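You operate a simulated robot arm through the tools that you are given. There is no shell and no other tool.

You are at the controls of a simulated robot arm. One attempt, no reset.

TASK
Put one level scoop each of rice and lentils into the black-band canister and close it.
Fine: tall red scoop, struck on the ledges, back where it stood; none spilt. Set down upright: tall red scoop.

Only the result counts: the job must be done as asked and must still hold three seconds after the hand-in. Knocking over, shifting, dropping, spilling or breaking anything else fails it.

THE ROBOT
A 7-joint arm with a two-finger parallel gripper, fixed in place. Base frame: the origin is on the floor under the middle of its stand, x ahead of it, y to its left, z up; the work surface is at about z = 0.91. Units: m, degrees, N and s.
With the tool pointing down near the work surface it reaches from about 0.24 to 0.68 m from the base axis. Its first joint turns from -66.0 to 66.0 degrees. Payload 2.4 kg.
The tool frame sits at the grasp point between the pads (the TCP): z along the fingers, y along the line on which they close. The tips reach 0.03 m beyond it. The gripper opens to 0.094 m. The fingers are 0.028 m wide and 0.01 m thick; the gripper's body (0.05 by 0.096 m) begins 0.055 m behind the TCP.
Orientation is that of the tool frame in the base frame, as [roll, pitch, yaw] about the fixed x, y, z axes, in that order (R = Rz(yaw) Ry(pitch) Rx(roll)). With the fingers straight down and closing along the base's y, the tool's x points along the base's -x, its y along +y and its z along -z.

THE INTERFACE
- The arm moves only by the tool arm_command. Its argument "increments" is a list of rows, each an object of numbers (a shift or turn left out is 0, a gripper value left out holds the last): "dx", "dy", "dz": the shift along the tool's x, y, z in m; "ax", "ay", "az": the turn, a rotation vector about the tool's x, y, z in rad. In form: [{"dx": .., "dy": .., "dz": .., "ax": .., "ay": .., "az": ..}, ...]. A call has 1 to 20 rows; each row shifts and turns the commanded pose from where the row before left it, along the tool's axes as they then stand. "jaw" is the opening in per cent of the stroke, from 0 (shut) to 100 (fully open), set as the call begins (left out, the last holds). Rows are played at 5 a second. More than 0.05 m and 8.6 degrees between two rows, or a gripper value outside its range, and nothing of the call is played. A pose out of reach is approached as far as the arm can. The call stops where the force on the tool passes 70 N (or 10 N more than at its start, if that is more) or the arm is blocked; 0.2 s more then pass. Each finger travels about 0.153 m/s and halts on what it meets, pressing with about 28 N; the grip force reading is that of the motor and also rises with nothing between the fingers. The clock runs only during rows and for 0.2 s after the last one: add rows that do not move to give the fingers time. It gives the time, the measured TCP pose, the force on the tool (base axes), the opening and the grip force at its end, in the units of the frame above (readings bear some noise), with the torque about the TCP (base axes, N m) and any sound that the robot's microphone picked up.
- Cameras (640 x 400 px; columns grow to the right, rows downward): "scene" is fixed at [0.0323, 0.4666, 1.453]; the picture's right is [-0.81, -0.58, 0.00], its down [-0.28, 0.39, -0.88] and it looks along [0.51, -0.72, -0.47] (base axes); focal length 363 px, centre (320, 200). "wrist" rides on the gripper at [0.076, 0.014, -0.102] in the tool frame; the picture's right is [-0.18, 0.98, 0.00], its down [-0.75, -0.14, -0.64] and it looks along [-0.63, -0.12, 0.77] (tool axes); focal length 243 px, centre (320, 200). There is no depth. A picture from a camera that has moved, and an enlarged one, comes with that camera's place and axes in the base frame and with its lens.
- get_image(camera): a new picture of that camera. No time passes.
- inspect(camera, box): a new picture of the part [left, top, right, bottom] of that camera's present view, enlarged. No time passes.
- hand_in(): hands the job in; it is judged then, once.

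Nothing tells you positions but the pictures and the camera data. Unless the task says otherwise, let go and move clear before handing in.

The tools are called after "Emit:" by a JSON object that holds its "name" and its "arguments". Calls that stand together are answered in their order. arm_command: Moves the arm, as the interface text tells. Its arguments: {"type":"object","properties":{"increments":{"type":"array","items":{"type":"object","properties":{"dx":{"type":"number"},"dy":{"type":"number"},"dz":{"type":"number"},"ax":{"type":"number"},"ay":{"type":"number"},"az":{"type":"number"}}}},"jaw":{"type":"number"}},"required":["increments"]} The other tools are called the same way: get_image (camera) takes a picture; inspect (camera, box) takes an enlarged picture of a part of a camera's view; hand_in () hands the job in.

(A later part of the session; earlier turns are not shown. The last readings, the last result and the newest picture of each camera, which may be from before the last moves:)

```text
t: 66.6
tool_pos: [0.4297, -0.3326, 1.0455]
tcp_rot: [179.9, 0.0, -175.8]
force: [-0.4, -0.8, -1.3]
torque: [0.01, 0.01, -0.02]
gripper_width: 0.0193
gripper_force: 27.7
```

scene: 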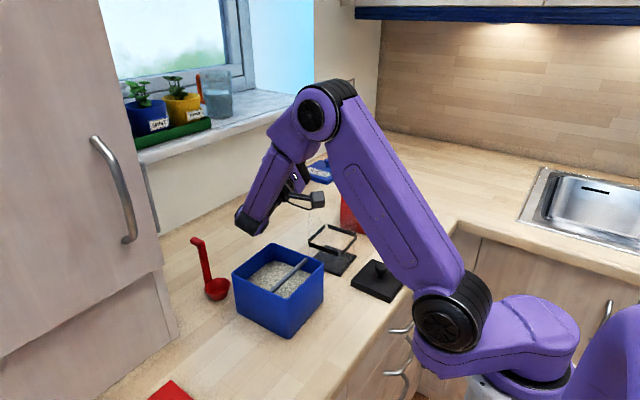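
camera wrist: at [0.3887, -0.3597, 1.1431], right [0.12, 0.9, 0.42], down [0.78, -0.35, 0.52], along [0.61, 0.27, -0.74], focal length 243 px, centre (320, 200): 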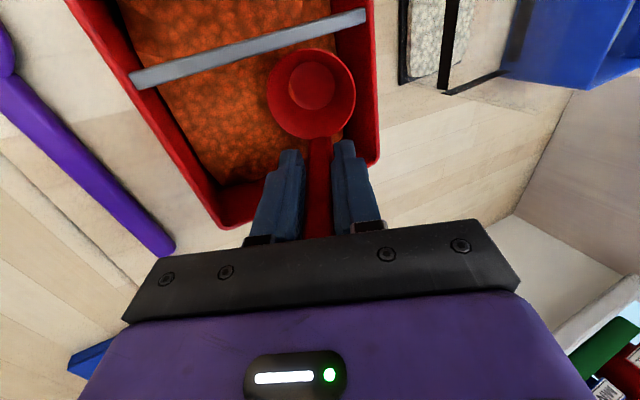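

Emit:
{"name": "arm_command", "arguments": {"increments": [{"dz": -0.0007}, {}]}}

Emit:
{"name": "inspect", "arguments": {"camera": "wrist", "box": [240, 30, 400, 150]}}

```text
t: 67.2
tool_pos: [0.4307, -0.3332, 1.0463]
tcp_rot: [179.9, 0.0, -175.7]
force: [-0.3, -0.3, 0.0]
torque: [0.0, 0.01, 0.0]
gripper_width: 0.0196
gripper_force: 28.0
```

```text
3.33 times, centred on (320, 90) of wrist
camera zoom: at [0.3528, -0.325, 1.1491], right [0.11, 0.99, 0.0], down [0.76, -0.09, 0.64], along [0.64, -0.07, -0.77], focal length 809 px, centre (320, 567)
```

zoom: 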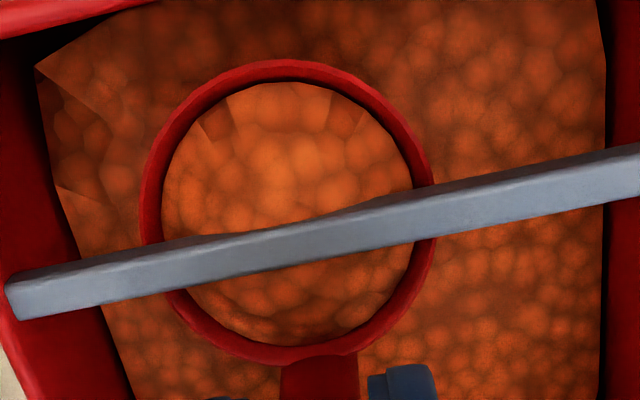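

Emit:
{"name": "arm_command", "arguments": {"increments": [{"dz": -0.0007}, {}]}}

Emit:
{"name": "arm_command", "arguments": {"increments": [{"dz": -0.0007}, {}]}}

```text
t: 67.8
tool_pos: [0.43, -0.3328, 1.0468]
tcp_rot: [179.7, 0.0, -175.6]
force: [1.7, 1.0, -5.1]
torque: [0.02, -0.18, 0.02]
gripper_width: 0.0194
gripper_force: 27.7
```

```text
t: 68.4
tool_pos: [0.4296, -0.333, 1.0479]
tcp_rot: [179.8, 0.0, -175.7]
force: [0.8, 0.6, -6.7]
torque: [0.01, -0.28, -0.02]
gripper_width: 0.0195
gripper_force: 28.4
```

Contact found at about TCP 1.0466. Backing off 1.2 mm, sliding 8.5 mm on toward the near wall, then sweeping back +x to strike.

Emit:
{"name": "arm_command", "arguments": {"increments": [{"dz": 0.0012}, {}, {"dx": 0.0042}, {"dx": 0.0043}, {}]}}

Emit:
{"name": "inspect", "arguments": {"camera": "wrist", "box": [240, 30, 400, 150]}}

```text
t: 69.6
tool_pos: [0.4218, -0.3342, 1.0456]
tcp_rot: [179.9, 0.1, -175.7]
force: [0.8, 0.6, -1.4]
torque: [0.03, 0.01, 0.02]
gripper_width: 0.0193
gripper_force: 27.8
```

```text
3.33 times, centred on (320, 90) of wrist
camera zoom: at [0.3444, -0.3258, 1.149], right [0.11, 0.99, 0.0], down [0.76, -0.09, 0.64], along [0.64, -0.07, -0.77], focal length 809 px, centre (320, 567)
```

zoom: 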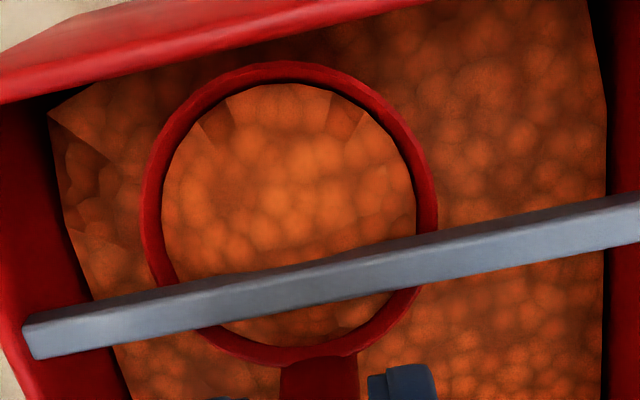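

Emit:
{"name": "arm_command", "arguments": {"increments": [{"dx": 0.0018}, {}, {"dx": -0.005}, {"dx": -0.005}, {"dx": -0.005}, {"dx": -0.005}, {"dx": -0.005}, {"dx": -0.005}, {"dx": -0.005}, {"dx": -0.005}, {"dx": -0.006}, {}]}}

Emit:
{"name": "inspect", "arguments": {"camera": "wrist", "box": [240, 30, 400, 150]}}

Emit:
{"name": "inspect", "arguments": {"camera": "scene", "box": [340, 170, 410, 230]}}

```text
t: 72.2
tool_pos: [0.4668, -0.3322, 1.0466]
tcp_rot: [179.9, 0.1, -175.8]
force: [-0.7, -1.0, -1.6]
torque: [-0.01, 0.0, 0.02]
gripper_width: 0.0192
gripper_force: 28.0
```

```text
3.33 times, centred on (320, 90) of wrist
camera zoom: at [0.3889, -0.3227, 1.1494], right [0.11, 0.99, 0.0], down [0.76, -0.09, 0.64], along [0.64, -0.07, -0.77], focal length 809 px, centre (320, 567)
```

zoom: 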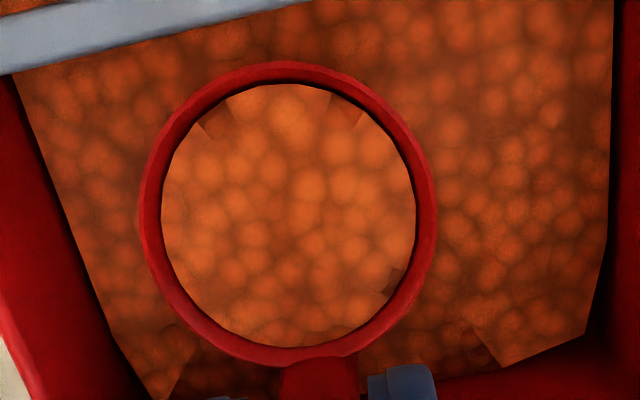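

```text
6.67 times, centred on (375, 200) of scene
camera zoom: at [0.0323, 0.4665, 1.453], right [-0.81, -0.58, 0.0], down [-0.28, 0.39, -0.88], along [0.51, -0.72, -0.47], focal length 2421 px, centre (-47, 200)
```

zoom: 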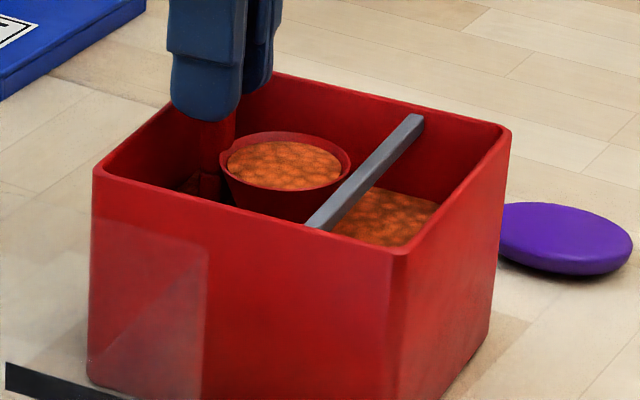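

The lentils are struck level. I want to verify the bin hasn't shifted, comparing with the same zoom as before.

Emit:
{"name": "inspect", "arguments": {"camera": "scene", "box": [310, 140, 430, 260]}}

Emit:
{"name": "inspect", "arguments": {"camera": "scene", "box": [180, 220, 340, 350]}}

Emit:
{"name": "get_image", "arguments": {"camera": "scene"}}

```text
3.33 times, centred on (370, 200) of scene
camera zoom: at [0.0323, 0.4665, 1.453], right [-0.81, -0.58, 0.0], down [-0.28, 0.39, -0.88], along [0.51, -0.72, -0.47], focal length 1211 px, centre (153, 200)
```

zoom: 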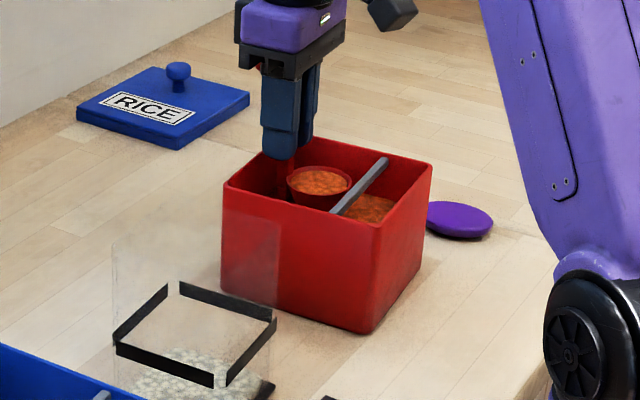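

```text
3.08 times, centred on (260, 285) of scene
camera zoom: at [0.0323, 0.4665, 1.453], right [-0.81, -0.58, 0.0], down [-0.28, 0.39, -0.88], along [0.51, -0.72, -0.47], focal length 1117 px, centre (505, -62)
```

zoom: 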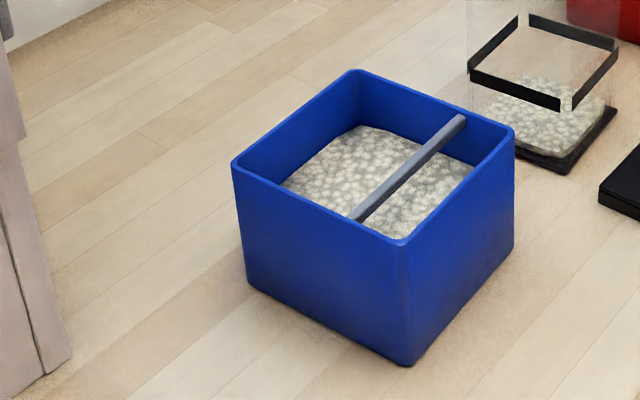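

```text
taken
```

scene: 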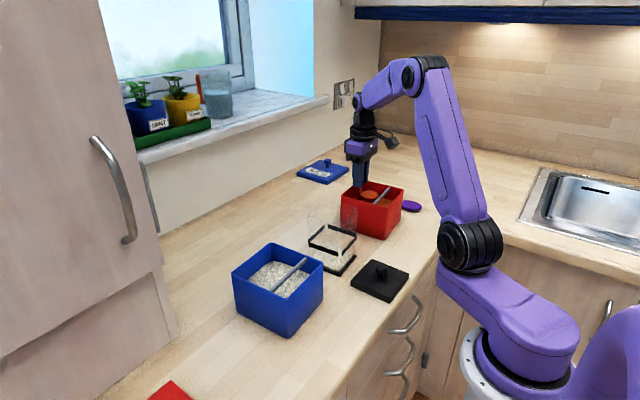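

Both bins are where they were, within a millimetre. Lifting the level scoop of lentils gently.

Emit:
{"name": "arm_command", "arguments": {"increments": [{"dz": -0.005}, {"dz": -0.01}, {"dz": -0.015}, {"dz": -0.02}, {"dz": -0.02}, {"dz": -0.015}, {"dz": -0.01}, {"dz": -0.005}, {}, {}]}}

Emit:
{"name": "inspect", "arguments": {"camera": "wrist", "box": [240, 30, 400, 150]}}

Emit:
{"name": "inspect", "arguments": {"camera": "scene", "box": [310, 140, 430, 260]}}

```text
t: 74.4
tool_pos: [0.4674, -0.3298, 1.1467]
tcp_rot: [179.8, 0.1, -175.8]
force: [-0.5, 0.0, -1.7]
torque: [-0.01, 0.02, 0.04]
gripper_width: 0.0195
gripper_force: 28.5
```

```text
3.33 times, centred on (320, 90) of wrist
camera zoom: at [0.3891, -0.3223, 1.2496], right [0.11, 0.99, 0.0], down [0.76, -0.09, 0.64], along [0.64, -0.07, -0.77], focal length 809 px, centre (320, 567)
```

zoom: 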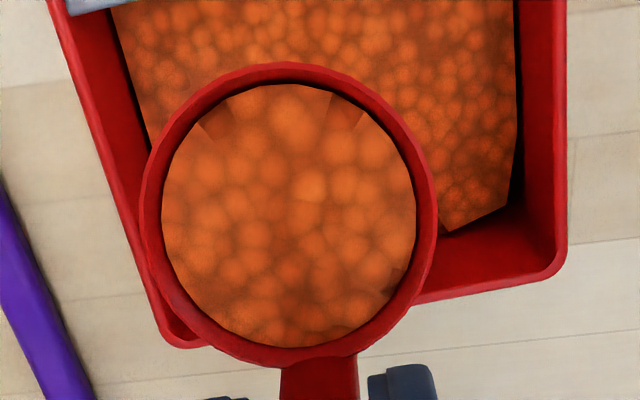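

```text
3.33 times, centred on (370, 200) of scene
camera zoom: at [0.0323, 0.4665, 1.453], right [-0.81, -0.58, 0.0], down [-0.28, 0.39, -0.88], along [0.51, -0.72, -0.47], focal length 1211 px, centre (153, 200)
```

zoom: 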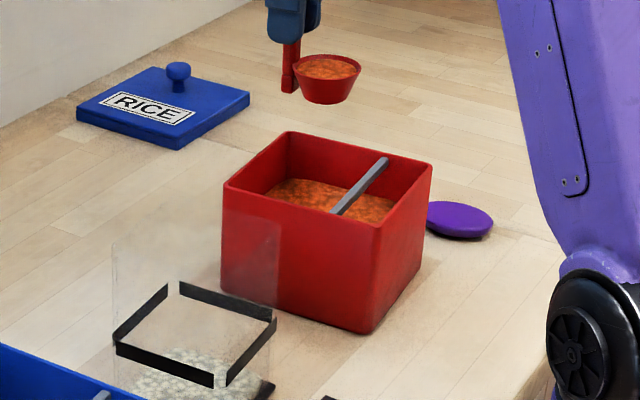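

A clean level scoop of lentils. Carrying it smoothly to the canister.

Emit:
{"name": "arm_command", "arguments": {"increments": [{"dx": 0.00045, "dy": 0.008}, {"dx": 0.00045, "dy": 0.018}, {"dx": 0.00045, "dy": 0.022}, {"dx": 0.00045, "dy": 0.022}, {"dx": 0.00045, "dy": 0.022}, {"dx": 0.00045, "dy": 0.022}, {"dx": 0.00045, "dy": 0.022}, {"dx": 0.00045, "dy": 0.022}, {"dx": 0.00045, "dy": 0.018}, {"dx": 0.00045, "dy": 0.0088}, {}, {"dz": 0.007}, {"dz": 0.007}, {"dz": 0.005}, {}, {}]}}

Emit:
{"name": "inspect", "arguments": {"camera": "wrist", "box": [220, 0, 420, 160]}}

Emit:
{"name": "inspect", "arguments": {"camera": "scene", "box": [270, 160, 400, 300]}}

```text
t: 77.8
tool_pos: [0.4478, -0.1468, 1.125]
tcp_rot: [179.9, 0.0, -175.7]
force: [0.0, -0.5, -1.0]
torque: [0.01, 0.04, 0.0]
gripper_width: 0.0194
gripper_force: 28.3
```

```text
2.50 times, centred on (320, 80) of wrist
camera zoom: at [0.3709, -0.1388, 1.2294], right [0.11, 0.99, 0.0], down [0.76, -0.09, 0.64], along [0.64, -0.07, -0.77], focal length 606 px, centre (320, 500)
```

zoom: 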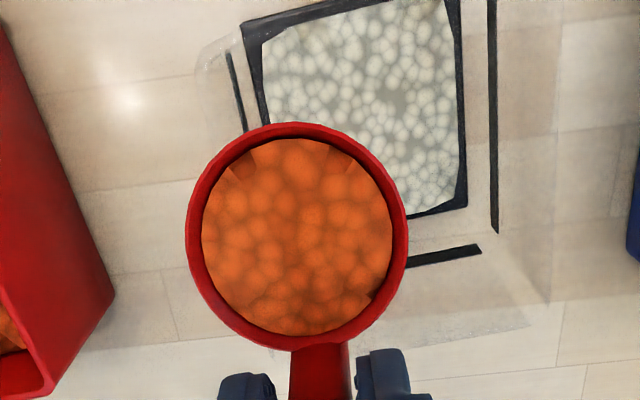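

```text
2.86 times, centred on (335, 230) of scene
camera zoom: at [0.0323, 0.4666, 1.453], right [-0.81, -0.58, 0.0], down [-0.28, 0.39, -0.88], along [0.51, -0.72, -0.47], focal length 1038 px, centre (277, 114)
```

zoom: 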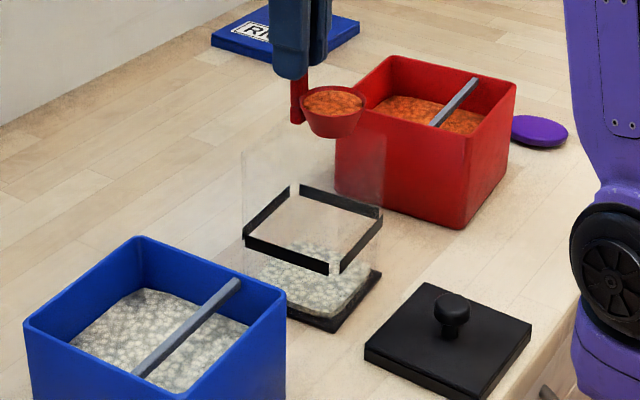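

Same pouring pose as before. Pouring the lentils slowly about the +y lip.

Emit:
{"name": "arm_command", "arguments": {"increments": [{"dy": 0.00307, "dz": -0.00164, "ax": 0.0655}, {"dy": 0.00307, "dz": -0.00164, "ax": 0.0655}, {"dy": 0.00307, "dz": -0.00164, "ax": 0.0655}, {"dy": 0.00307, "dz": -0.00164, "ax": 0.0655}, {"dy": 0.00307, "dz": -0.00164, "ax": 0.0655}, {"dy": 0.00307, "dz": -0.00164, "ax": 0.0655}, {"dy": 0.00307, "dz": -0.00164, "ax": 0.0655}, {"dy": 0.00307, "dz": -0.00164, "ax": 0.0655}, {"dy": 0.00307, "dz": -0.00164, "ax": 0.0655}, {"dy": 0.00307, "dz": -0.00164, "ax": 0.0655}, {"dy": 0.00307, "dz": -0.00164, "ax": 0.0655}, {"dy": 0.00307, "dz": -0.00164, "ax": 0.0655}, {"dy": 0.00307, "dz": -0.00164, "ax": 0.0655}]}}

Emit:
{"name": "inspect", "arguments": {"camera": "scene", "box": [250, 130, 400, 300]}}

Emit:
{"name": "arm_command", "arguments": {"increments": [{"dy": 0.00307, "dz": -0.00164, "ax": 0.0655}, {"dy": 0.00307, "dz": -0.00164, "ax": 0.0655}, {"dy": 0.00307, "dz": -0.00164, "ax": 0.0655}, {"dy": 0.00307, "dz": -0.00164, "ax": 0.0655}, {"dy": 0.00307, "dz": -0.00164, "ax": 0.0655}, {"dy": 0.00307, "dz": -0.00164, "ax": 0.0655}, {"dy": 0.00307, "dz": -0.00164, "ax": 0.0655}, {"dy": 0.00307, "dz": -0.00164, "ax": 0.0655}, {"dy": 0.00307, "dz": -0.00164, "ax": 0.0655}, {"dy": 0.00307, "dz": -0.00164, "ax": 0.0655}, {"dy": 0.00307, "dz": -0.00164, "ax": 0.0655}, {}, {}, {}]}}

Emit:
{"name": "inspect", "arguments": {"camera": "wrist", "box": [220, 0, 420, 160]}}

Emit:
{"name": "inspect", "arguments": {"camera": "scene", "box": [220, 130, 400, 310]}}

```text
t: 80.6
tool_pos: [0.444, -0.1033, 1.1328]
tcp_rot: [-131.3, 0.0, -175.8]
force: [0.5, -0.7, 0.0]
torque: [-0.02, -0.01, 0.02]
gripper_width: 0.0193
gripper_force: 28.0
```

```text
2.35 times, centred on (325, 215) of scene
camera zoom: at [0.0323, 0.4666, 1.453], right [-0.81, -0.58, 0.0], down [-0.28, 0.39, -0.88], along [0.51, -0.72, -0.47], focal length 854 px, centre (308, 165)
```

zoom: 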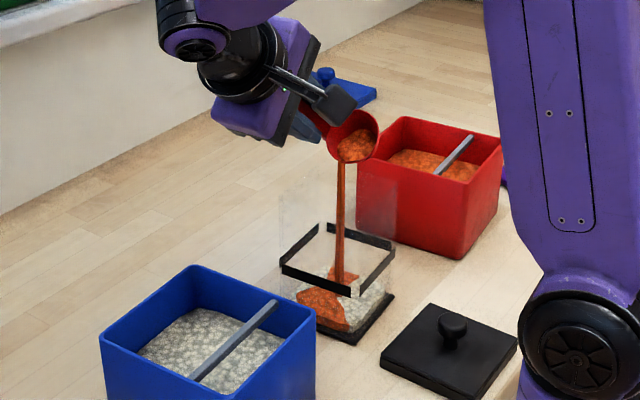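

```text
t: 83.6
tool_pos: [0.4402, -0.0729, 1.1066]
tcp_rot: [-90.0, -0.1, -175.7]
force: [-0.6, -0.2, -0.1]
torque: [0.07, -0.02, -0.02]
gripper_width: 0.0192
gripper_force: 27.7
```

```text
2.50 times, centred on (320, 80) of wrist
camera zoom: at [0.3579, 0.0229, 1.0934], right [0.18, 0.02, -0.98], down [0.7, 0.7, 0.14], along [0.69, -0.72, 0.12], focal length 606 px, centre (320, 500)
```

zoom: 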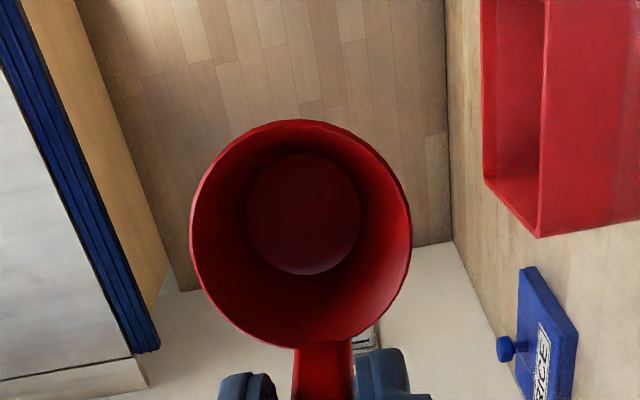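

```text
2.22 times, centred on (310, 220) of scene
camera zoom: at [0.0323, 0.4666, 1.453], right [-0.81, -0.58, 0.0], down [-0.28, 0.39, -0.88], along [0.51, -0.72, -0.47], focal length 807 px, centre (342, 156)
```

zoom: 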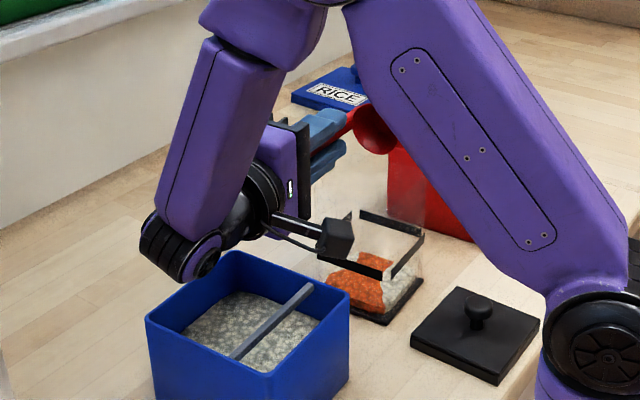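

The lentils are in and the cup is empty again. Turning back upright above the canister.

Emit:
{"name": "arm_command", "arguments": {"increments": [{"dy": -0.015}, {"dy": -0.015}, {"dy": -0.00578, "dz": 0.00385, "ax": -0.131}, {"dy": -0.00578, "dz": 0.00385, "ax": -0.131}, {"dy": -0.00578, "dz": 0.00385, "ax": -0.131}, {"dy": -0.00578, "dz": 0.00385, "ax": -0.131}, {"dy": -0.00578, "dz": 0.00385, "ax": -0.131}, {"dy": -0.00578, "dz": 0.00385, "ax": -0.131}, {"dy": -0.00578, "dz": 0.00385, "ax": -0.131}, {"dy": -0.00578, "dz": 0.00385, "ax": -0.131}, {"dy": -0.00578, "dz": 0.00385, "ax": -0.131}, {"dy": -0.00578, "dz": 0.00385, "ax": -0.131}, {"dy": -0.00578, "dz": 0.00385, "ax": -0.131}, {"dy": -0.00578, "dz": 0.00385, "ax": -0.131}, {}]}}

Emit:
{"name": "inspect", "arguments": {"camera": "wrist", "box": [240, 30, 400, 160]}}

Emit:
{"name": "inspect", "arguments": {"camera": "scene", "box": [270, 160, 430, 310]}}

Emit:
{"name": "get_image", "arguments": {"camera": "wrist"}}

```text
t: 86.8
tool_pos: [0.4478, -0.1471, 1.1567]
tcp_rot: [179.7, 0.0, -175.7]
force: [-0.1, 1.3, -0.6]
torque: [0.01, 0.0, 0.0]
gripper_width: 0.0192
gripper_force: 27.9
```

```text
3.08 times, centred on (320, 95) of wrist
camera zoom: at [0.3703, -0.1396, 1.2594], right [0.11, 0.99, 0.01], down [0.76, -0.09, 0.64], along [0.64, -0.07, -0.77], focal length 746 px, centre (320, 523)
```

zoom: 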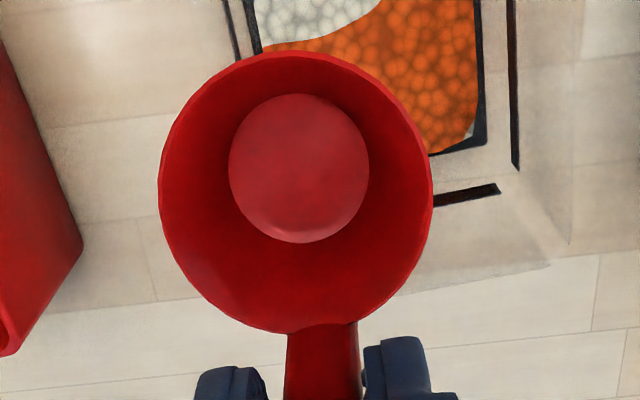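

```text
2.67 times, centred on (350, 235) of scene
camera zoom: at [0.0323, 0.4665, 1.453], right [-0.81, -0.58, 0.0], down [-0.28, 0.39, -0.88], along [0.51, -0.72, -0.47], focal length 968 px, centre (240, 107)
```

zoom: 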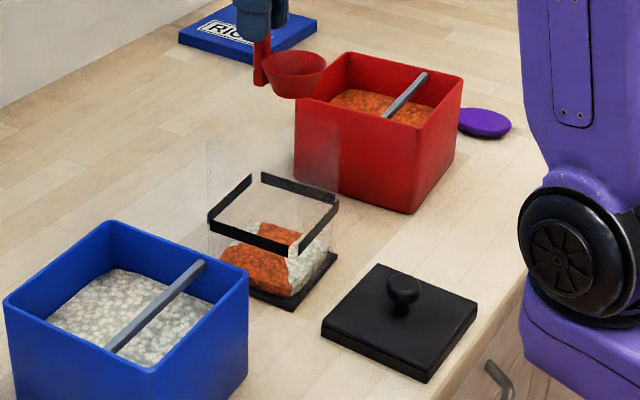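

```text
taken
camera wrist: at [0.3703, -0.1396, 1.2594], right [0.11, 0.99, 0.01], down [0.76, -0.09, 0.64], along [0.64, -0.07, -0.77], focal length 243 px, centre (320, 200)
```

wrist: 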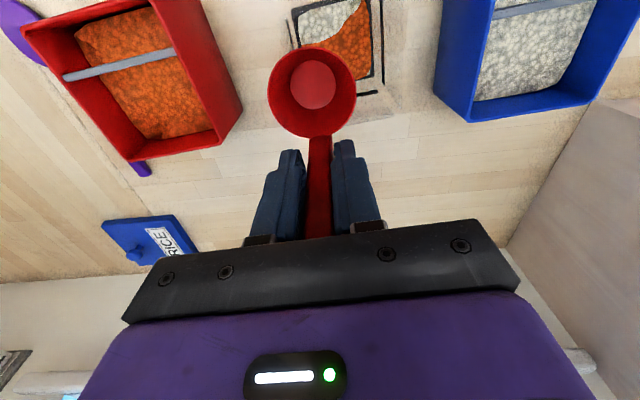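

Both grains are in the canister, none spilt. The scoop seems to have slid down 2–3 mm in the grip from touching the bars, so I'll set it down by feel. Carrying it back over its home spot.

Emit:
{"name": "arm_command", "arguments": {"increments": [{"dx": -0.01, "dy": 0.017}, {"dx": -0.0185, "dy": 0.0314}, {"dx": -0.0185, "dy": 0.0314}, {"dx": -0.0185, "dy": 0.0314}, {"dx": -0.0185, "dy": 0.0314}, {"dx": -0.0185, "dy": 0.0314}, {"dx": -0.0185, "dy": 0.0314}, {"dx": -0.0185, "dy": 0.0314}, {"dx": -0.0081, "dy": 0.0143}, {"az": 0.1065}, {}, {}]}}

Emit:
{"name": "get_image", "arguments": {"camera": "wrist"}}

Emit:
{"name": "inspect", "arguments": {"camera": "scene", "box": [140, 150, 340, 310]}}

```text
t: 89.4
tool_pos: [0.5768, 0.1151, 1.1582]
tcp_rot: [179.8, 0.0, 178.0]
force: [-0.3, 0.3, -0.5]
torque: [0.0, 0.02, -0.02]
gripper_width: 0.0192
gripper_force: 27.7
```

```text
taken
camera wrist: at [0.5007, 0.1313, 1.2604], right [0.22, 0.98, 0.0], down [0.75, -0.17, 0.64], along [0.63, -0.14, -0.77], focal length 243 px, centre (320, 200)
```

wrist: 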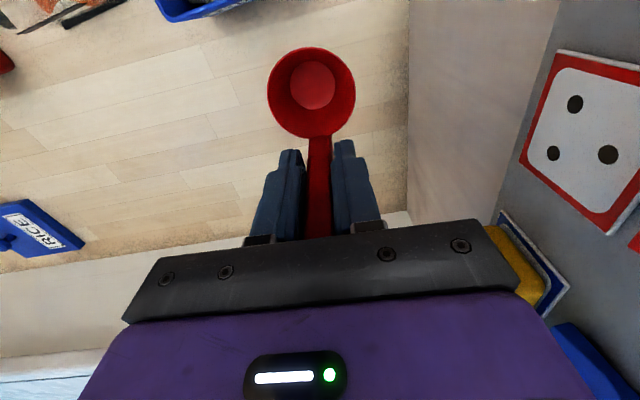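

```text
2.50 times, centred on (240, 230) of scene
camera zoom: at [0.0323, 0.4666, 1.453], right [-0.81, -0.58, 0.0], down [-0.28, 0.39, -0.88], along [0.51, -0.72, -0.47], focal length 908 px, centre (520, 125)
```

zoom: 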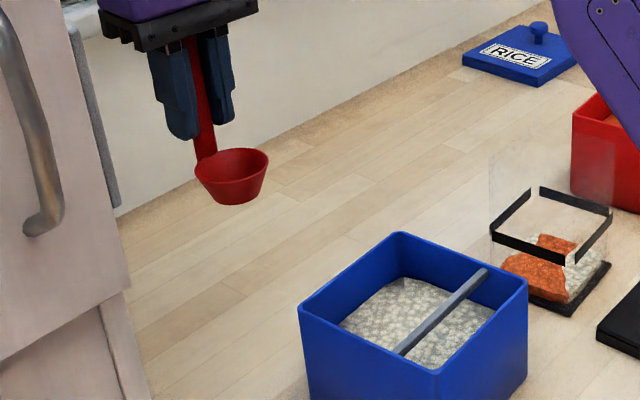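

Back exactly over the home spot. Descending 160 mm, then the rest in small steps until I feel the counter.

Emit:
{"name": "arm_command", "arguments": {"increments": [{"dz": 0.02}, {"dz": 0.035}, {"dz": 0.035}, {"dz": 0.035}, {"dz": 0.02}, {"dz": 0.01}, {"dz": 0.005}, {}]}}

Emit:
{"name": "arm_command", "arguments": {"increments": [{"dz": 0.002}, {"dz": 0.002}, {}]}}

Emit:
{"name": "inspect", "arguments": {"camera": "scene", "box": [160, 200, 260, 310]}}

```text
t: 91.2
tool_pos: [0.5762, 0.1143, 0.9967]
tcp_rot: [179.9, 0.1, 178.2]
force: [-0.4, 0.7, -1.1]
torque: [-0.02, 0.03, -0.01]
gripper_width: 0.0195
gripper_force: 28.4
```

```text
t: 92.0
tool_pos: [0.5758, 0.1149, 0.9941]
tcp_rot: [179.8, 0.0, 178.3]
force: [0.0, 0.1, -0.2]
torque: [-0.02, 0.0, 0.02]
gripper_width: 0.0192
gripper_force: 27.8
```

```text
3.64 times, centred on (210, 255) of scene
camera zoom: at [0.0323, 0.4666, 1.453], right [-0.81, -0.58, 0.0], down [-0.28, 0.39, -0.88], along [0.51, -0.72, -0.47], focal length 1321 px, centre (720, 0)
```

zoom: 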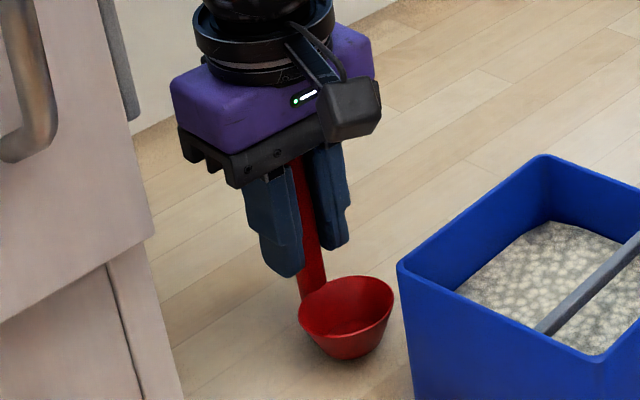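

Still above the counter. Stepping down.

Emit:
{"name": "arm_command", "arguments": {"increments": [{"dz": 0.002}, {}]}}

Emit:
{"name": "arm_command", "arguments": {"increments": [{"dz": 0.0015}, {}]}}

Emit:
{"name": "arm_command", "arguments": {"increments": [{"dz": 0.001}, {}]}}

Emit:
{"name": "arm_command", "arguments": {"increments": [{"dz": 0.001}, {}]}}

```text
t: 92.6
tool_pos: [0.5757, 0.1163, 0.992]
tcp_rot: [179.7, -0.1, 178.2]
force: [0.1, 1.0, -0.1]
torque: [0.04, -0.01, 0.01]
gripper_width: 0.0193
gripper_force: 27.8
```

```text
t: 93.2
tool_pos: [0.5761, 0.1152, 0.99]
tcp_rot: [179.8, 0.1, 178.2]
force: [0.4, -0.4, -0.2]
torque: [0.01, 0.0, -0.01]
gripper_width: 0.0192
gripper_force: 28.1
```

```text
t: 93.8
tool_pos: [0.5758, 0.1143, 0.9891]
tcp_rot: [179.8, 0.0, 178.2]
force: [0.0, -0.3, -0.3]
torque: [-0.01, -0.01, -0.01]
gripper_width: 0.019
gripper_force: 28.1
```

```text
t: 94.4
tool_pos: [0.5758, 0.1145, 0.9882]
tcp_rot: [179.8, 0.0, 178.1]
force: [0.9, 0.3, 0.1]
torque: [0.05, -0.01, 0.01]
gripper_width: 0.0193
gripper_force: 28.3
```

Emit:
{"name": "arm_command", "arguments": {"increments": [{"dz": 0.001}, {}]}}

Emit:
{"name": "arm_command", "arguments": {"increments": [{"dz": 0.001}, {}]}}

Emit:
{"name": "inspect", "arguments": {"camera": "scene", "box": [180, 240, 260, 310]}}

```text
t: 95.0
tool_pos: [0.5764, 0.1146, 0.9863]
tcp_rot: [179.8, 0.0, 178.2]
force: [-0.2, -0.5, -1.3]
torque: [0.0, 0.03, 0.0]
gripper_width: 0.0192
gripper_force: 28.5
```

```text
t: 95.6
tool_pos: [0.5754, 0.1141, 0.986]
tcp_rot: [179.7, 0.0, 178.2]
force: [-3.4, 0.1, 11.7]
torque: [0.0, 0.2, 0.06]
gripper_width: 0.0192
gripper_force: 28.0
```

```text
5.71 times, centred on (220, 275) of scene
camera zoom: at [0.032, 0.4665, 1.453], right [-0.81, -0.58, 0.0], down [-0.27, 0.39, -0.88], along [0.51, -0.72, -0.47], focal length 2075 px, centre (891, -229)
```

zoom: 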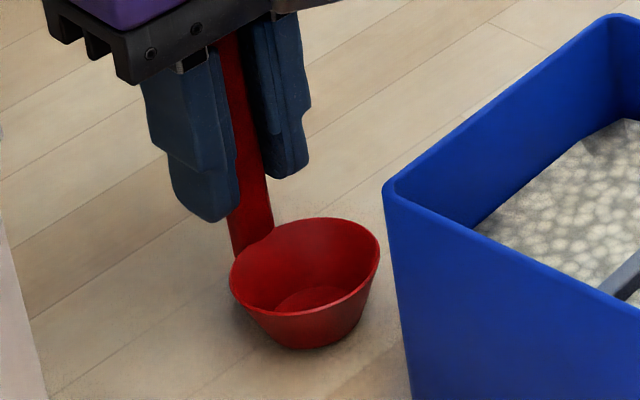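

Contact with the counter (about 12 N). Easing up 0.6 mm to relax it before letting go.

Emit:
{"name": "arm_command", "arguments": {"increments": [{"dz": -0.0006}, {}]}}

```text
t: 96.2
tool_pos: [0.5753, 0.1152, 0.9866]
tcp_rot: [179.7, 0.0, 178.3]
force: [1.5, 0.2, 8.4]
torque: [-0.02, -0.14, 0.0]
gripper_width: 0.0189
gripper_force: 27.6
```

Emit:
{"name": "arm_command", "arguments": {"increments": [{"dz": -0.0004}, {}]}}

```text
t: 96.8
tool_pos: [0.5753, 0.1158, 0.9859]
tcp_rot: [179.8, 0.0, 178.2]
force: [2.4, -0.5, 6.5]
torque: [0.01, -0.21, 0.0]
gripper_width: 0.0192
gripper_force: 28.0
```

The contact is at the handle's foot, with some stored force. Easing up a bit more before releasing.

Emit:
{"name": "arm_command", "arguments": {"increments": [{"dz": -0.0007}, {}]}}

Emit:
{"name": "inspect", "arguments": {"camera": "scene", "box": [180, 240, 260, 310]}}

```text
t: 97.4
tool_pos: [0.575, 0.1147, 0.9874]
tcp_rot: [179.8, -0.2, 178.1]
force: [0.3, 0.6, -0.6]
torque: [0.01, -0.04, -0.05]
gripper_width: 0.0193
gripper_force: 28.2
```

```text
5.71 times, centred on (220, 275) of scene
camera zoom: at [0.0323, 0.4666, 1.453], right [-0.81, -0.58, 0.0], down [-0.28, 0.39, -0.88], along [0.51, -0.72, -0.47], focal length 2075 px, centre (891, -229)
```

zoom: 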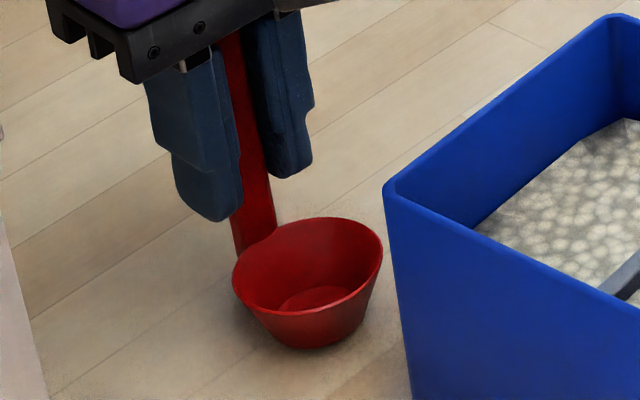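

Force is now zero with the foot right at the counter. Opening the jaw a little.

Emit:
{"name": "arm_command", "arguments": {"increments": [{"dz": 0.0003}, {}, {}], "jaw": 32}}

Emit:
{"name": "inspect", "arguments": {"camera": "scene", "box": [160, 200, 260, 310]}}

Emit:
{"name": "get_image", "arguments": {"camera": "wrist"}}

```text
t: 98.2
tool_pos: [0.5757, 0.1149, 0.9858]
tcp_rot: [179.8, -0.1, 178.3]
force: [0.0, 0.4, -0.6]
torque: [0.01, -0.01, 0.0]
gripper_width: 0.0301
gripper_force: 0.1
```

```text
3.64 times, centred on (210, 255) of scene
camera zoom: at [0.0323, 0.4666, 1.453], right [-0.81, -0.58, 0.0], down [-0.28, 0.39, -0.88], along [0.51, -0.72, -0.47], focal length 1321 px, centre (720, 0)
```

zoom: 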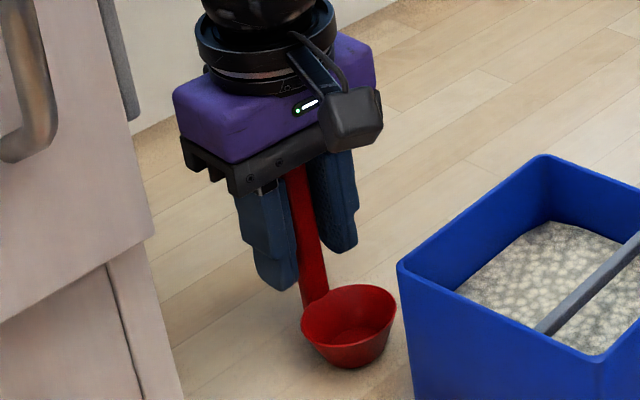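

```text
taken
camera wrist: at [0.4998, 0.1304, 1.0902], right [0.22, 0.98, 0.0], down [0.75, -0.17, 0.64], along [0.63, -0.14, -0.77], focal length 243 px, centre (320, 200)
```

wrist: 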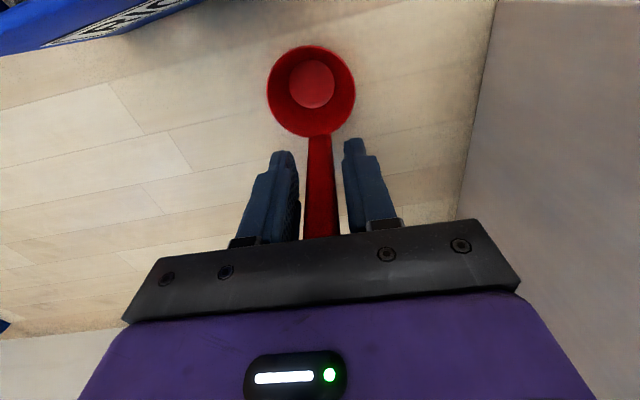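

The scoop stands on its own. Opening wide and rising straight up.

Emit:
{"name": "arm_command", "arguments": {"increments": [{}, {}, {"dz": -0.01}, {"dz": -0.02}, {"dz": -0.03}, {"dz": -0.04}, {"dz": -0.04}, {"dz": -0.04}, {"dz": -0.02}, {}], "jaw": 100}}

Emit:
{"name": "inspect", "arguments": {"camera": "scene", "box": [180, 220, 340, 350]}}

Emit:
{"name": "inspect", "arguments": {"camera": "wrist", "box": [240, 20, 400, 150]}}

```text
t: 100.4
tool_pos: [0.5784, 0.1123, 1.187]
tcp_rot: [179.7, 0.0, 178.1]
force: [-0.3, -0.9, -1.6]
torque: [0.01, 0.05, 0.02]
gripper_width: 0.0939
gripper_force: 0.1
```

```text
3.08 times, centred on (260, 285) of scene
camera zoom: at [0.0323, 0.4666, 1.453], right [-0.81, -0.58, 0.0], down [-0.28, 0.39, -0.88], along [0.51, -0.72, -0.47], focal length 1117 px, centre (505, -62)
```

zoom: 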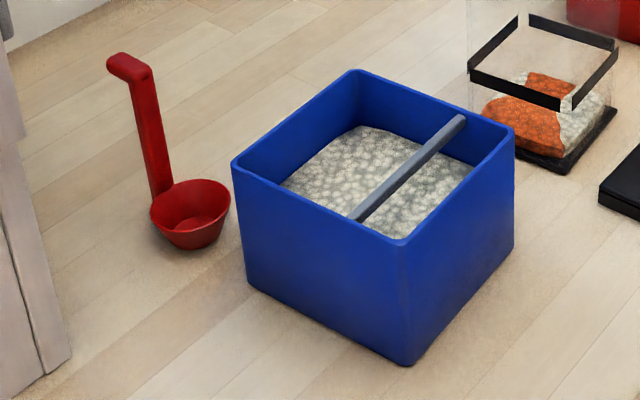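

```text
3.08 times, centred on (320, 85) of wrist
camera zoom: at [0.5017, 0.1282, 1.2901], right [0.22, 0.98, 0.0], down [0.75, -0.17, 0.64], along [0.63, -0.14, -0.77], focal length 746 px, centre (320, 554)
```

zoom: 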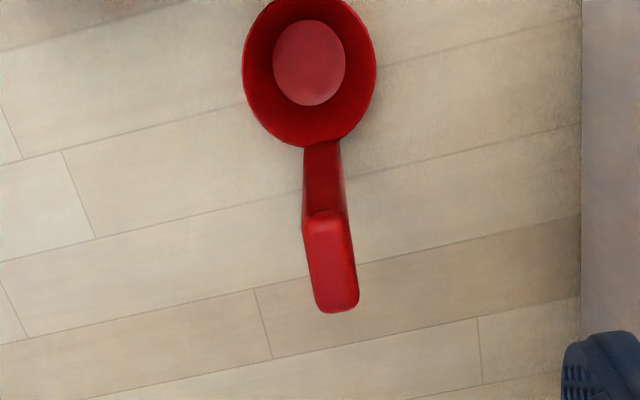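

The scoop is back within a millimetre or so of where it stood. Now to the lid: moving high over it to measure it and its knob.

Emit:
{"name": "arm_command", "arguments": {"increments": [{"dx": 0.0299, "dy": -0.027, "dz": -0.002}, {"dx": 0.0299, "dy": -0.027, "dz": -0.002}, {"dx": 0.0299, "dy": -0.027, "dz": -0.002}, {"dx": 0.0299, "dy": -0.027, "dz": -0.002}, {"dx": 0.0299, "dy": -0.027, "dz": -0.002}, {"dx": 0.0299, "dy": -0.027}, {"dx": 0.0299, "dy": -0.027}, {"dx": 0.0299, "dy": -0.027}, {"dx": 0.0299, "dy": -0.027}, {}, {}]}}

Emit:
{"name": "get_image", "arguments": {"camera": "wrist"}}

Emit:
{"name": "inspect", "arguments": {"camera": "wrist", "box": [220, 0, 420, 160]}}

Emit:
{"name": "inspect", "arguments": {"camera": "scene", "box": [300, 200, 430, 320]}}

```text
t: 102.8
tool_pos: [0.3015, -0.1189, 1.1973]
tcp_rot: [179.7, 0.0, 178.2]
force: [-0.3, -0.4, 0.1]
torque: [0.02, -0.08, 0.0]
gripper_width: 0.0941
gripper_force: 0.1
```

```text
taken
camera wrist: at [0.2248, -0.1039, 1.3009], right [0.22, 0.98, 0.0], down [0.75, -0.17, 0.64], along [0.63, -0.13, -0.77], focal length 243 px, centre (320, 200)
```

wrist: 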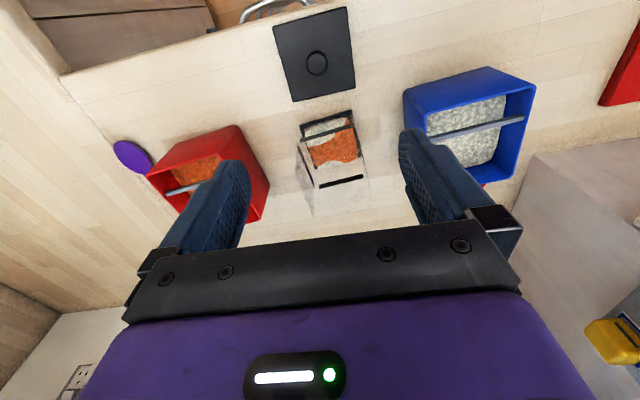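

```text
2.50 times, centred on (320, 80) of wrist
camera zoom: at [0.2248, -0.1039, 1.3009], right [0.22, 0.98, 0.0], down [0.75, -0.17, 0.64], along [0.63, -0.13, -0.77], focal length 606 px, centre (320, 500)
```

zoom: 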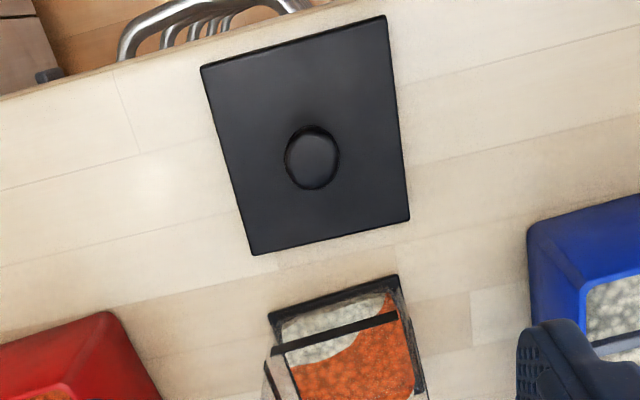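

```text
3.33 times, centred on (365, 260) of scene
camera zoom: at [0.0323, 0.4666, 1.453], right [-0.81, -0.58, 0.0], down [-0.28, 0.39, -0.88], along [0.51, -0.72, -0.47], focal length 1211 px, centre (170, 0)
```

zoom: 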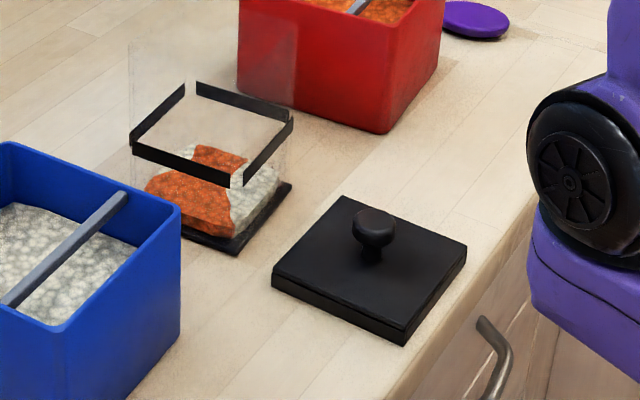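

The lid is about 94 mm square, centred near (0.286, -0.120) with yaw about 0°, and has a mushroom knob; the canister is turned by about +4–5°. I'll get a better look at the canister's rim before fetching the lid.

Emit:
{"name": "arm_command", "arguments": {"increments": [{"dx": -0.0337, "dy": -0.003, "dz": 0.0118, "ax": 0.004}, {"dx": -0.0337, "dy": -0.003, "dz": 0.0118}, {"dx": -0.0337, "dy": -0.003, "dz": 0.0118}, {"dx": -0.0337, "dy": -0.003, "dz": 0.0118}, {}, {}]}}

Emit:
{"name": "get_image", "arguments": {"camera": "wrist"}}

Emit:
{"name": "inspect", "arguments": {"camera": "wrist", "box": [220, 0, 420, 160]}}

```text
t: 104.2
tool_pos: [0.4332, -0.1369, 1.1505]
tcp_rot: [180.0, 0.0, 178.2]
force: [-0.1, 0.6, -0.1]
torque: [0.0, 0.0, 0.01]
gripper_width: 0.0941
gripper_force: 0.0
```

```text
taken
camera wrist: at [0.3575, -0.1202, 1.2529], right [0.22, 0.98, 0.0], down [0.75, -0.17, 0.64], along [0.63, -0.14, -0.77], focal length 243 px, centre (320, 200)
```

wrist: 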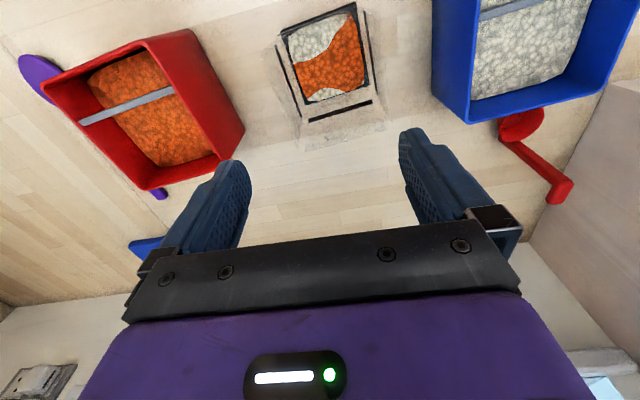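

```text
2.50 times, centred on (320, 80) of wrist
camera zoom: at [0.3575, -0.1202, 1.2529], right [0.22, 0.98, 0.0], down [0.75, -0.17, 0.64], along [0.63, -0.14, -0.77], focal length 606 px, centre (320, 500)
```

zoom: 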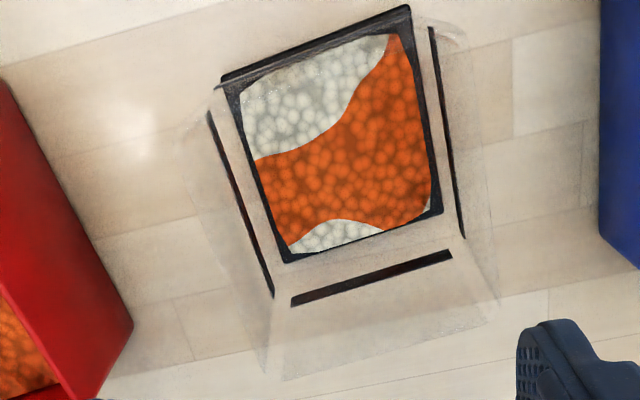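

The canister's footprint is centred at (0.4165, -0.1235) with yaw about +4.4°. Let me look closely at the lid's edge to see how it fits.

Emit:
{"name": "inspect", "arguments": {"camera": "scene", "box": [345, 250, 415, 310]}}

Emit:
{"name": "inspect", "arguments": {"camera": "scene", "box": [300, 200, 365, 285]}}

Emit:
{"name": "inspect", "arguments": {"camera": "scene", "box": [290, 150, 360, 195]}}

```text
6.67 times, centred on (380, 280) of scene
camera zoom: at [0.0323, 0.4666, 1.453], right [-0.81, -0.58, 0.0], down [-0.28, 0.39, -0.88], along [0.51, -0.72, -0.47], focal length 2421 px, centre (-80, -333)
```

zoom: 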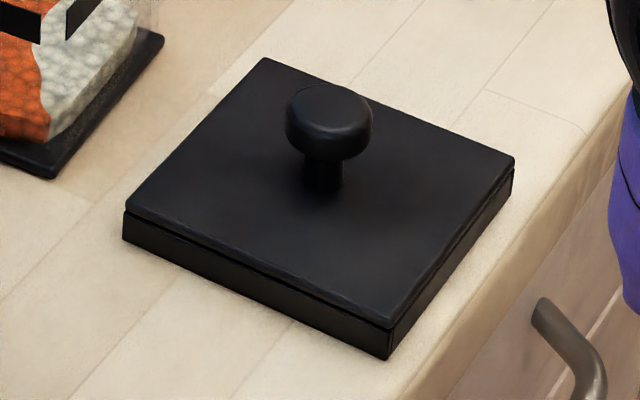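

```text
4.71 times, centred on (332, 242) of scene
camera zoom: at [0.0323, 0.4666, 1.453], right [-0.81, -0.58, 0.0], down [-0.28, 0.39, -0.88], along [0.51, -0.72, -0.47], focal length 1709 px, centre (261, 0)
```

zoom: 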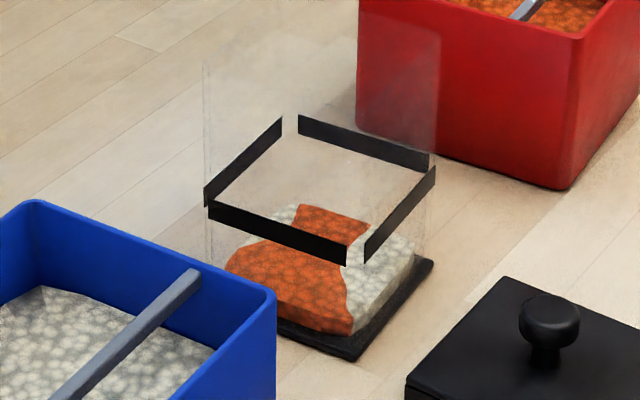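

```text
8.89 times, centred on (325, 172) of scene
camera zoom: at [0.0323, 0.4666, 1.453], right [-0.81, -0.58, 0.0], down [-0.28, 0.39, -0.88], along [0.51, -0.72, -0.47], focal length 3228 px, centre (276, 444)
```

zoom: 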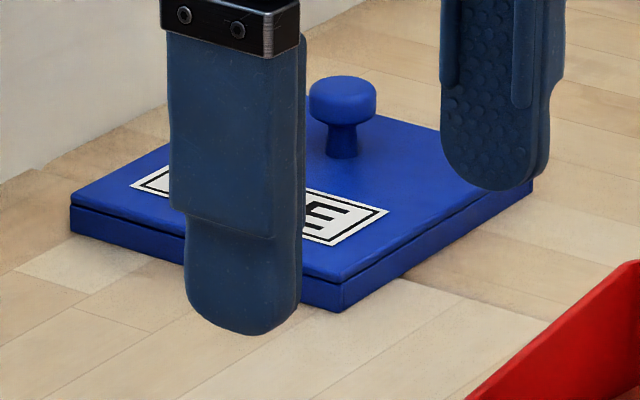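

The lid is a thin top plate over a skirt, so it caps the canister and must be aligned. Its knob head spans z of about 0.943–0.956 and its plate is at 0.924. Moving over the lid with the jaw half open.

Emit:
{"name": "arm_command", "arguments": {"increments": [{"dx": 0.0369, "dy": 0.0031}, {"dx": 0.0369, "dy": 0.0031}, {"dx": 0.0369, "dy": 0.0031}, {"dx": 0.0369, "dy": 0.0031}, {"az": -0.0244}, {"dz": 0.03}, {"dz": 0.03}, {}, {}], "jaw": 65}}

Emit:
{"name": "get_image", "arguments": {"camera": "wrist"}}

Emit:
{"name": "inspect", "arguments": {"camera": "wrist", "box": [220, 0, 420, 160]}}

Emit:
{"name": "get_image", "arguments": {"camera": "scene"}}

```text
t: 106.2
tool_pos: [0.2861, -0.1181, 1.0903]
tcp_rot: [-180.0, -0.1, 179.7]
force: [0.2, 0.8, -0.5]
torque: [-0.01, 0.01, 0.02]
gripper_width: 0.0614
gripper_force: 0.0
```

```text
taken
camera wrist: at [0.2097, -0.1042, 1.1918], right [0.19, 0.98, 0.0], down [0.75, -0.15, 0.64], along [0.63, -0.12, -0.77], focal length 243 px, centre (320, 200)
```

wrist: 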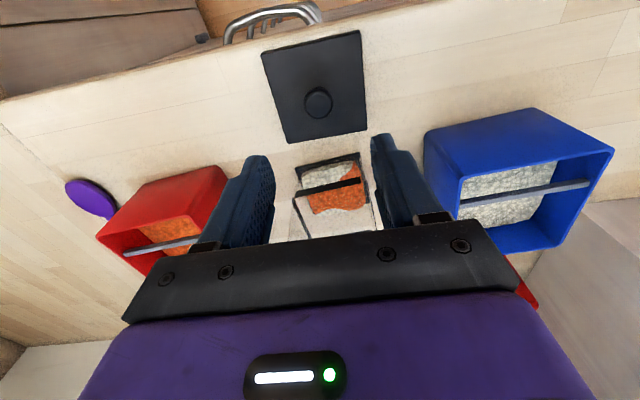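

```text
2.50 times, centred on (320, 80) of wrist
camera zoom: at [0.2097, -0.1042, 1.1918], right [0.19, 0.98, 0.0], down [0.75, -0.15, 0.64], along [0.63, -0.12, -0.77], focal length 606 px, centre (320, 500)
```

zoom: 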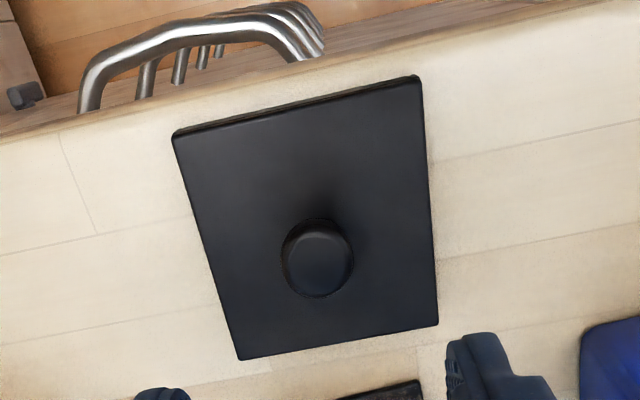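

```text
taken
```

scene: 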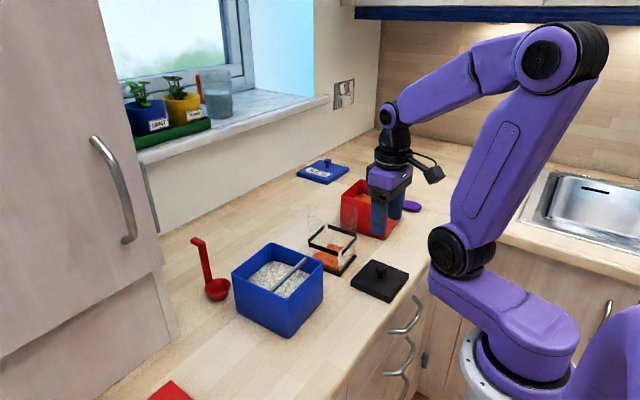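

The lid's centre and knob are at about (0.2867, -0.120). Descending around the knob.

Emit:
{"name": "arm_command", "arguments": {"increments": [{"dx": -0.001, "dy": -0.0015, "dz": 0.03}, {"dz": 0.03}, {"dz": 0.03}, {"dz": 0.02}, {}, {}]}}

Emit:
{"name": "get_image", "arguments": {"camera": "wrist"}}

Emit:
{"name": "inspect", "arguments": {"camera": "scene", "box": [345, 220, 425, 310]}}

```text
t: 107.6
tool_pos: [0.2896, -0.1211, 0.9855]
tcp_rot: [179.9, 0.0, 179.7]
force: [-0.8, -0.2, 0.2]
torque: [0.03, 0.02, -0.01]
gripper_width: 0.0608
gripper_force: 0.0
out of reach, approached as far as the arm can: row 2
```

```text
taken
camera wrist: at [0.213, -0.1075, 1.0884], right [0.19, 0.98, 0.0], down [0.75, -0.15, 0.64], along [0.63, -0.12, -0.77], focal length 243 px, centre (320, 200)
```

wrist: 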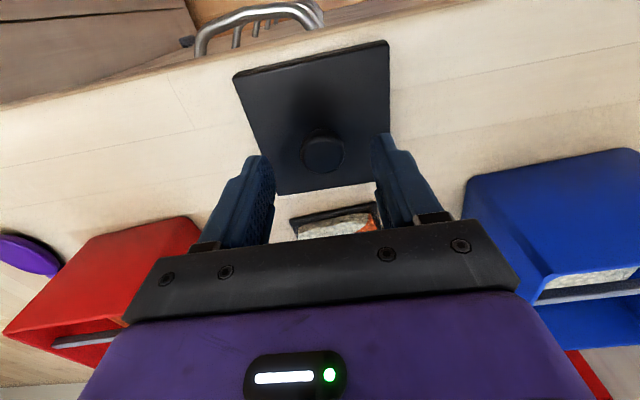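

```text
4.44 times, centred on (385, 265) of scene
camera zoom: at [0.0323, 0.4666, 1.453], right [-0.81, -0.58, 0.0], down [-0.28, 0.39, -0.88], along [0.51, -0.72, -0.47], focal length 1614 px, centre (31, -89)
```

zoom: 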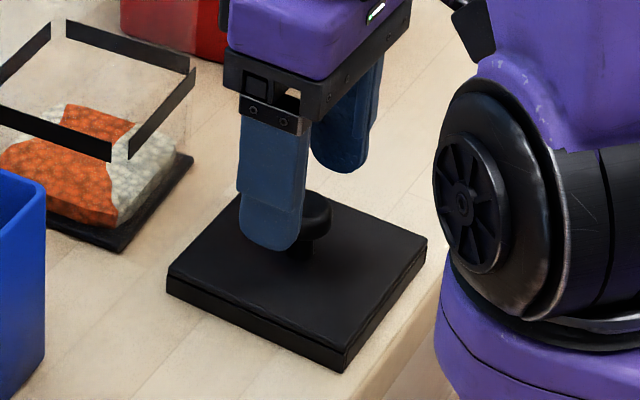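

The arm reported a reach limit partway (it is at z about 0.985, 3 mm off in x). I'll try a small further step to see how it responds.

Emit:
{"name": "arm_command", "arguments": {"increments": [{}, {}]}}

Emit:
{"name": "get_image", "arguments": {"camera": "scene"}}

```text
t: 108.2
tool_pos: [0.2885, -0.1219, 0.9855]
tcp_rot: [179.9, 0.1, 179.6]
force: [0.3, -0.1, 0.1]
torque: [0.01, 0.0, 0.01]
gripper_width: 0.0611
gripper_force: 0.0
```

```text
taken
```

scene: 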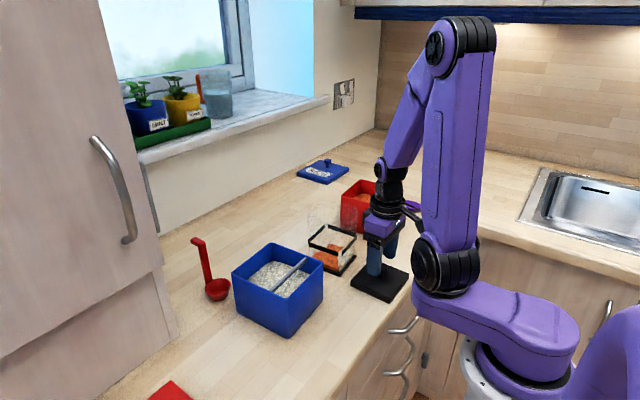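

Emit:
{"name": "arm_command", "arguments": {"increments": [{"dz": 0.005}, {}]}}

```text
t: 108.8
tool_pos: [0.2902, -0.1213, 0.9803]
tcp_rot: [180.0, -0.1, 179.7]
force: [0.4, 0.1, -0.4]
torque: [-0.02, 0.02, 0.0]
gripper_width: 0.0611
gripper_force: 0.1
```

It still moves; the failed row just left a small offset. Correcting x/y and continuing down in small steps.

Emit:
{"name": "arm_command", "arguments": {"increments": [{"dx": 0.0025, "dy": 0.001, "dz": 0.004}, {}]}}

Emit:
{"name": "inspect", "arguments": {"camera": "wrist", "box": [220, 10, 420, 170]}}

```text
t: 109.4
tool_pos: [0.2876, -0.1205, 0.9759]
tcp_rot: [180.0, 0.0, 179.5]
force: [-1.2, 1.2, -0.7]
torque: [0.0, -0.01, 0.0]
gripper_width: 0.0612
gripper_force: 0.1
```

```text
2.50 times, centred on (320, 90) of wrist
camera zoom: at [0.2111, -0.1058, 1.0785], right [0.19, 0.98, 0.0], down [0.75, -0.15, 0.64], along [0.63, -0.12, -0.77], focal length 606 px, centre (320, 475)
```

zoom: 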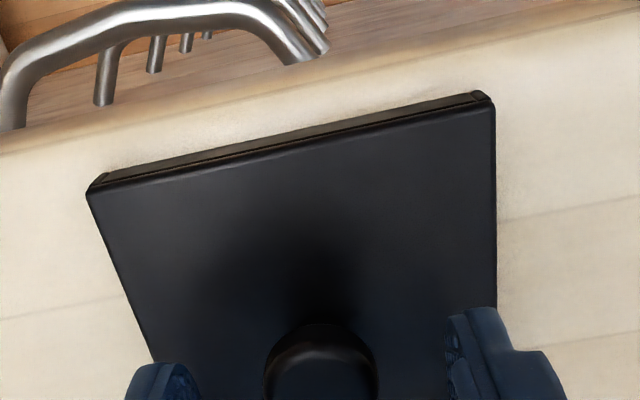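

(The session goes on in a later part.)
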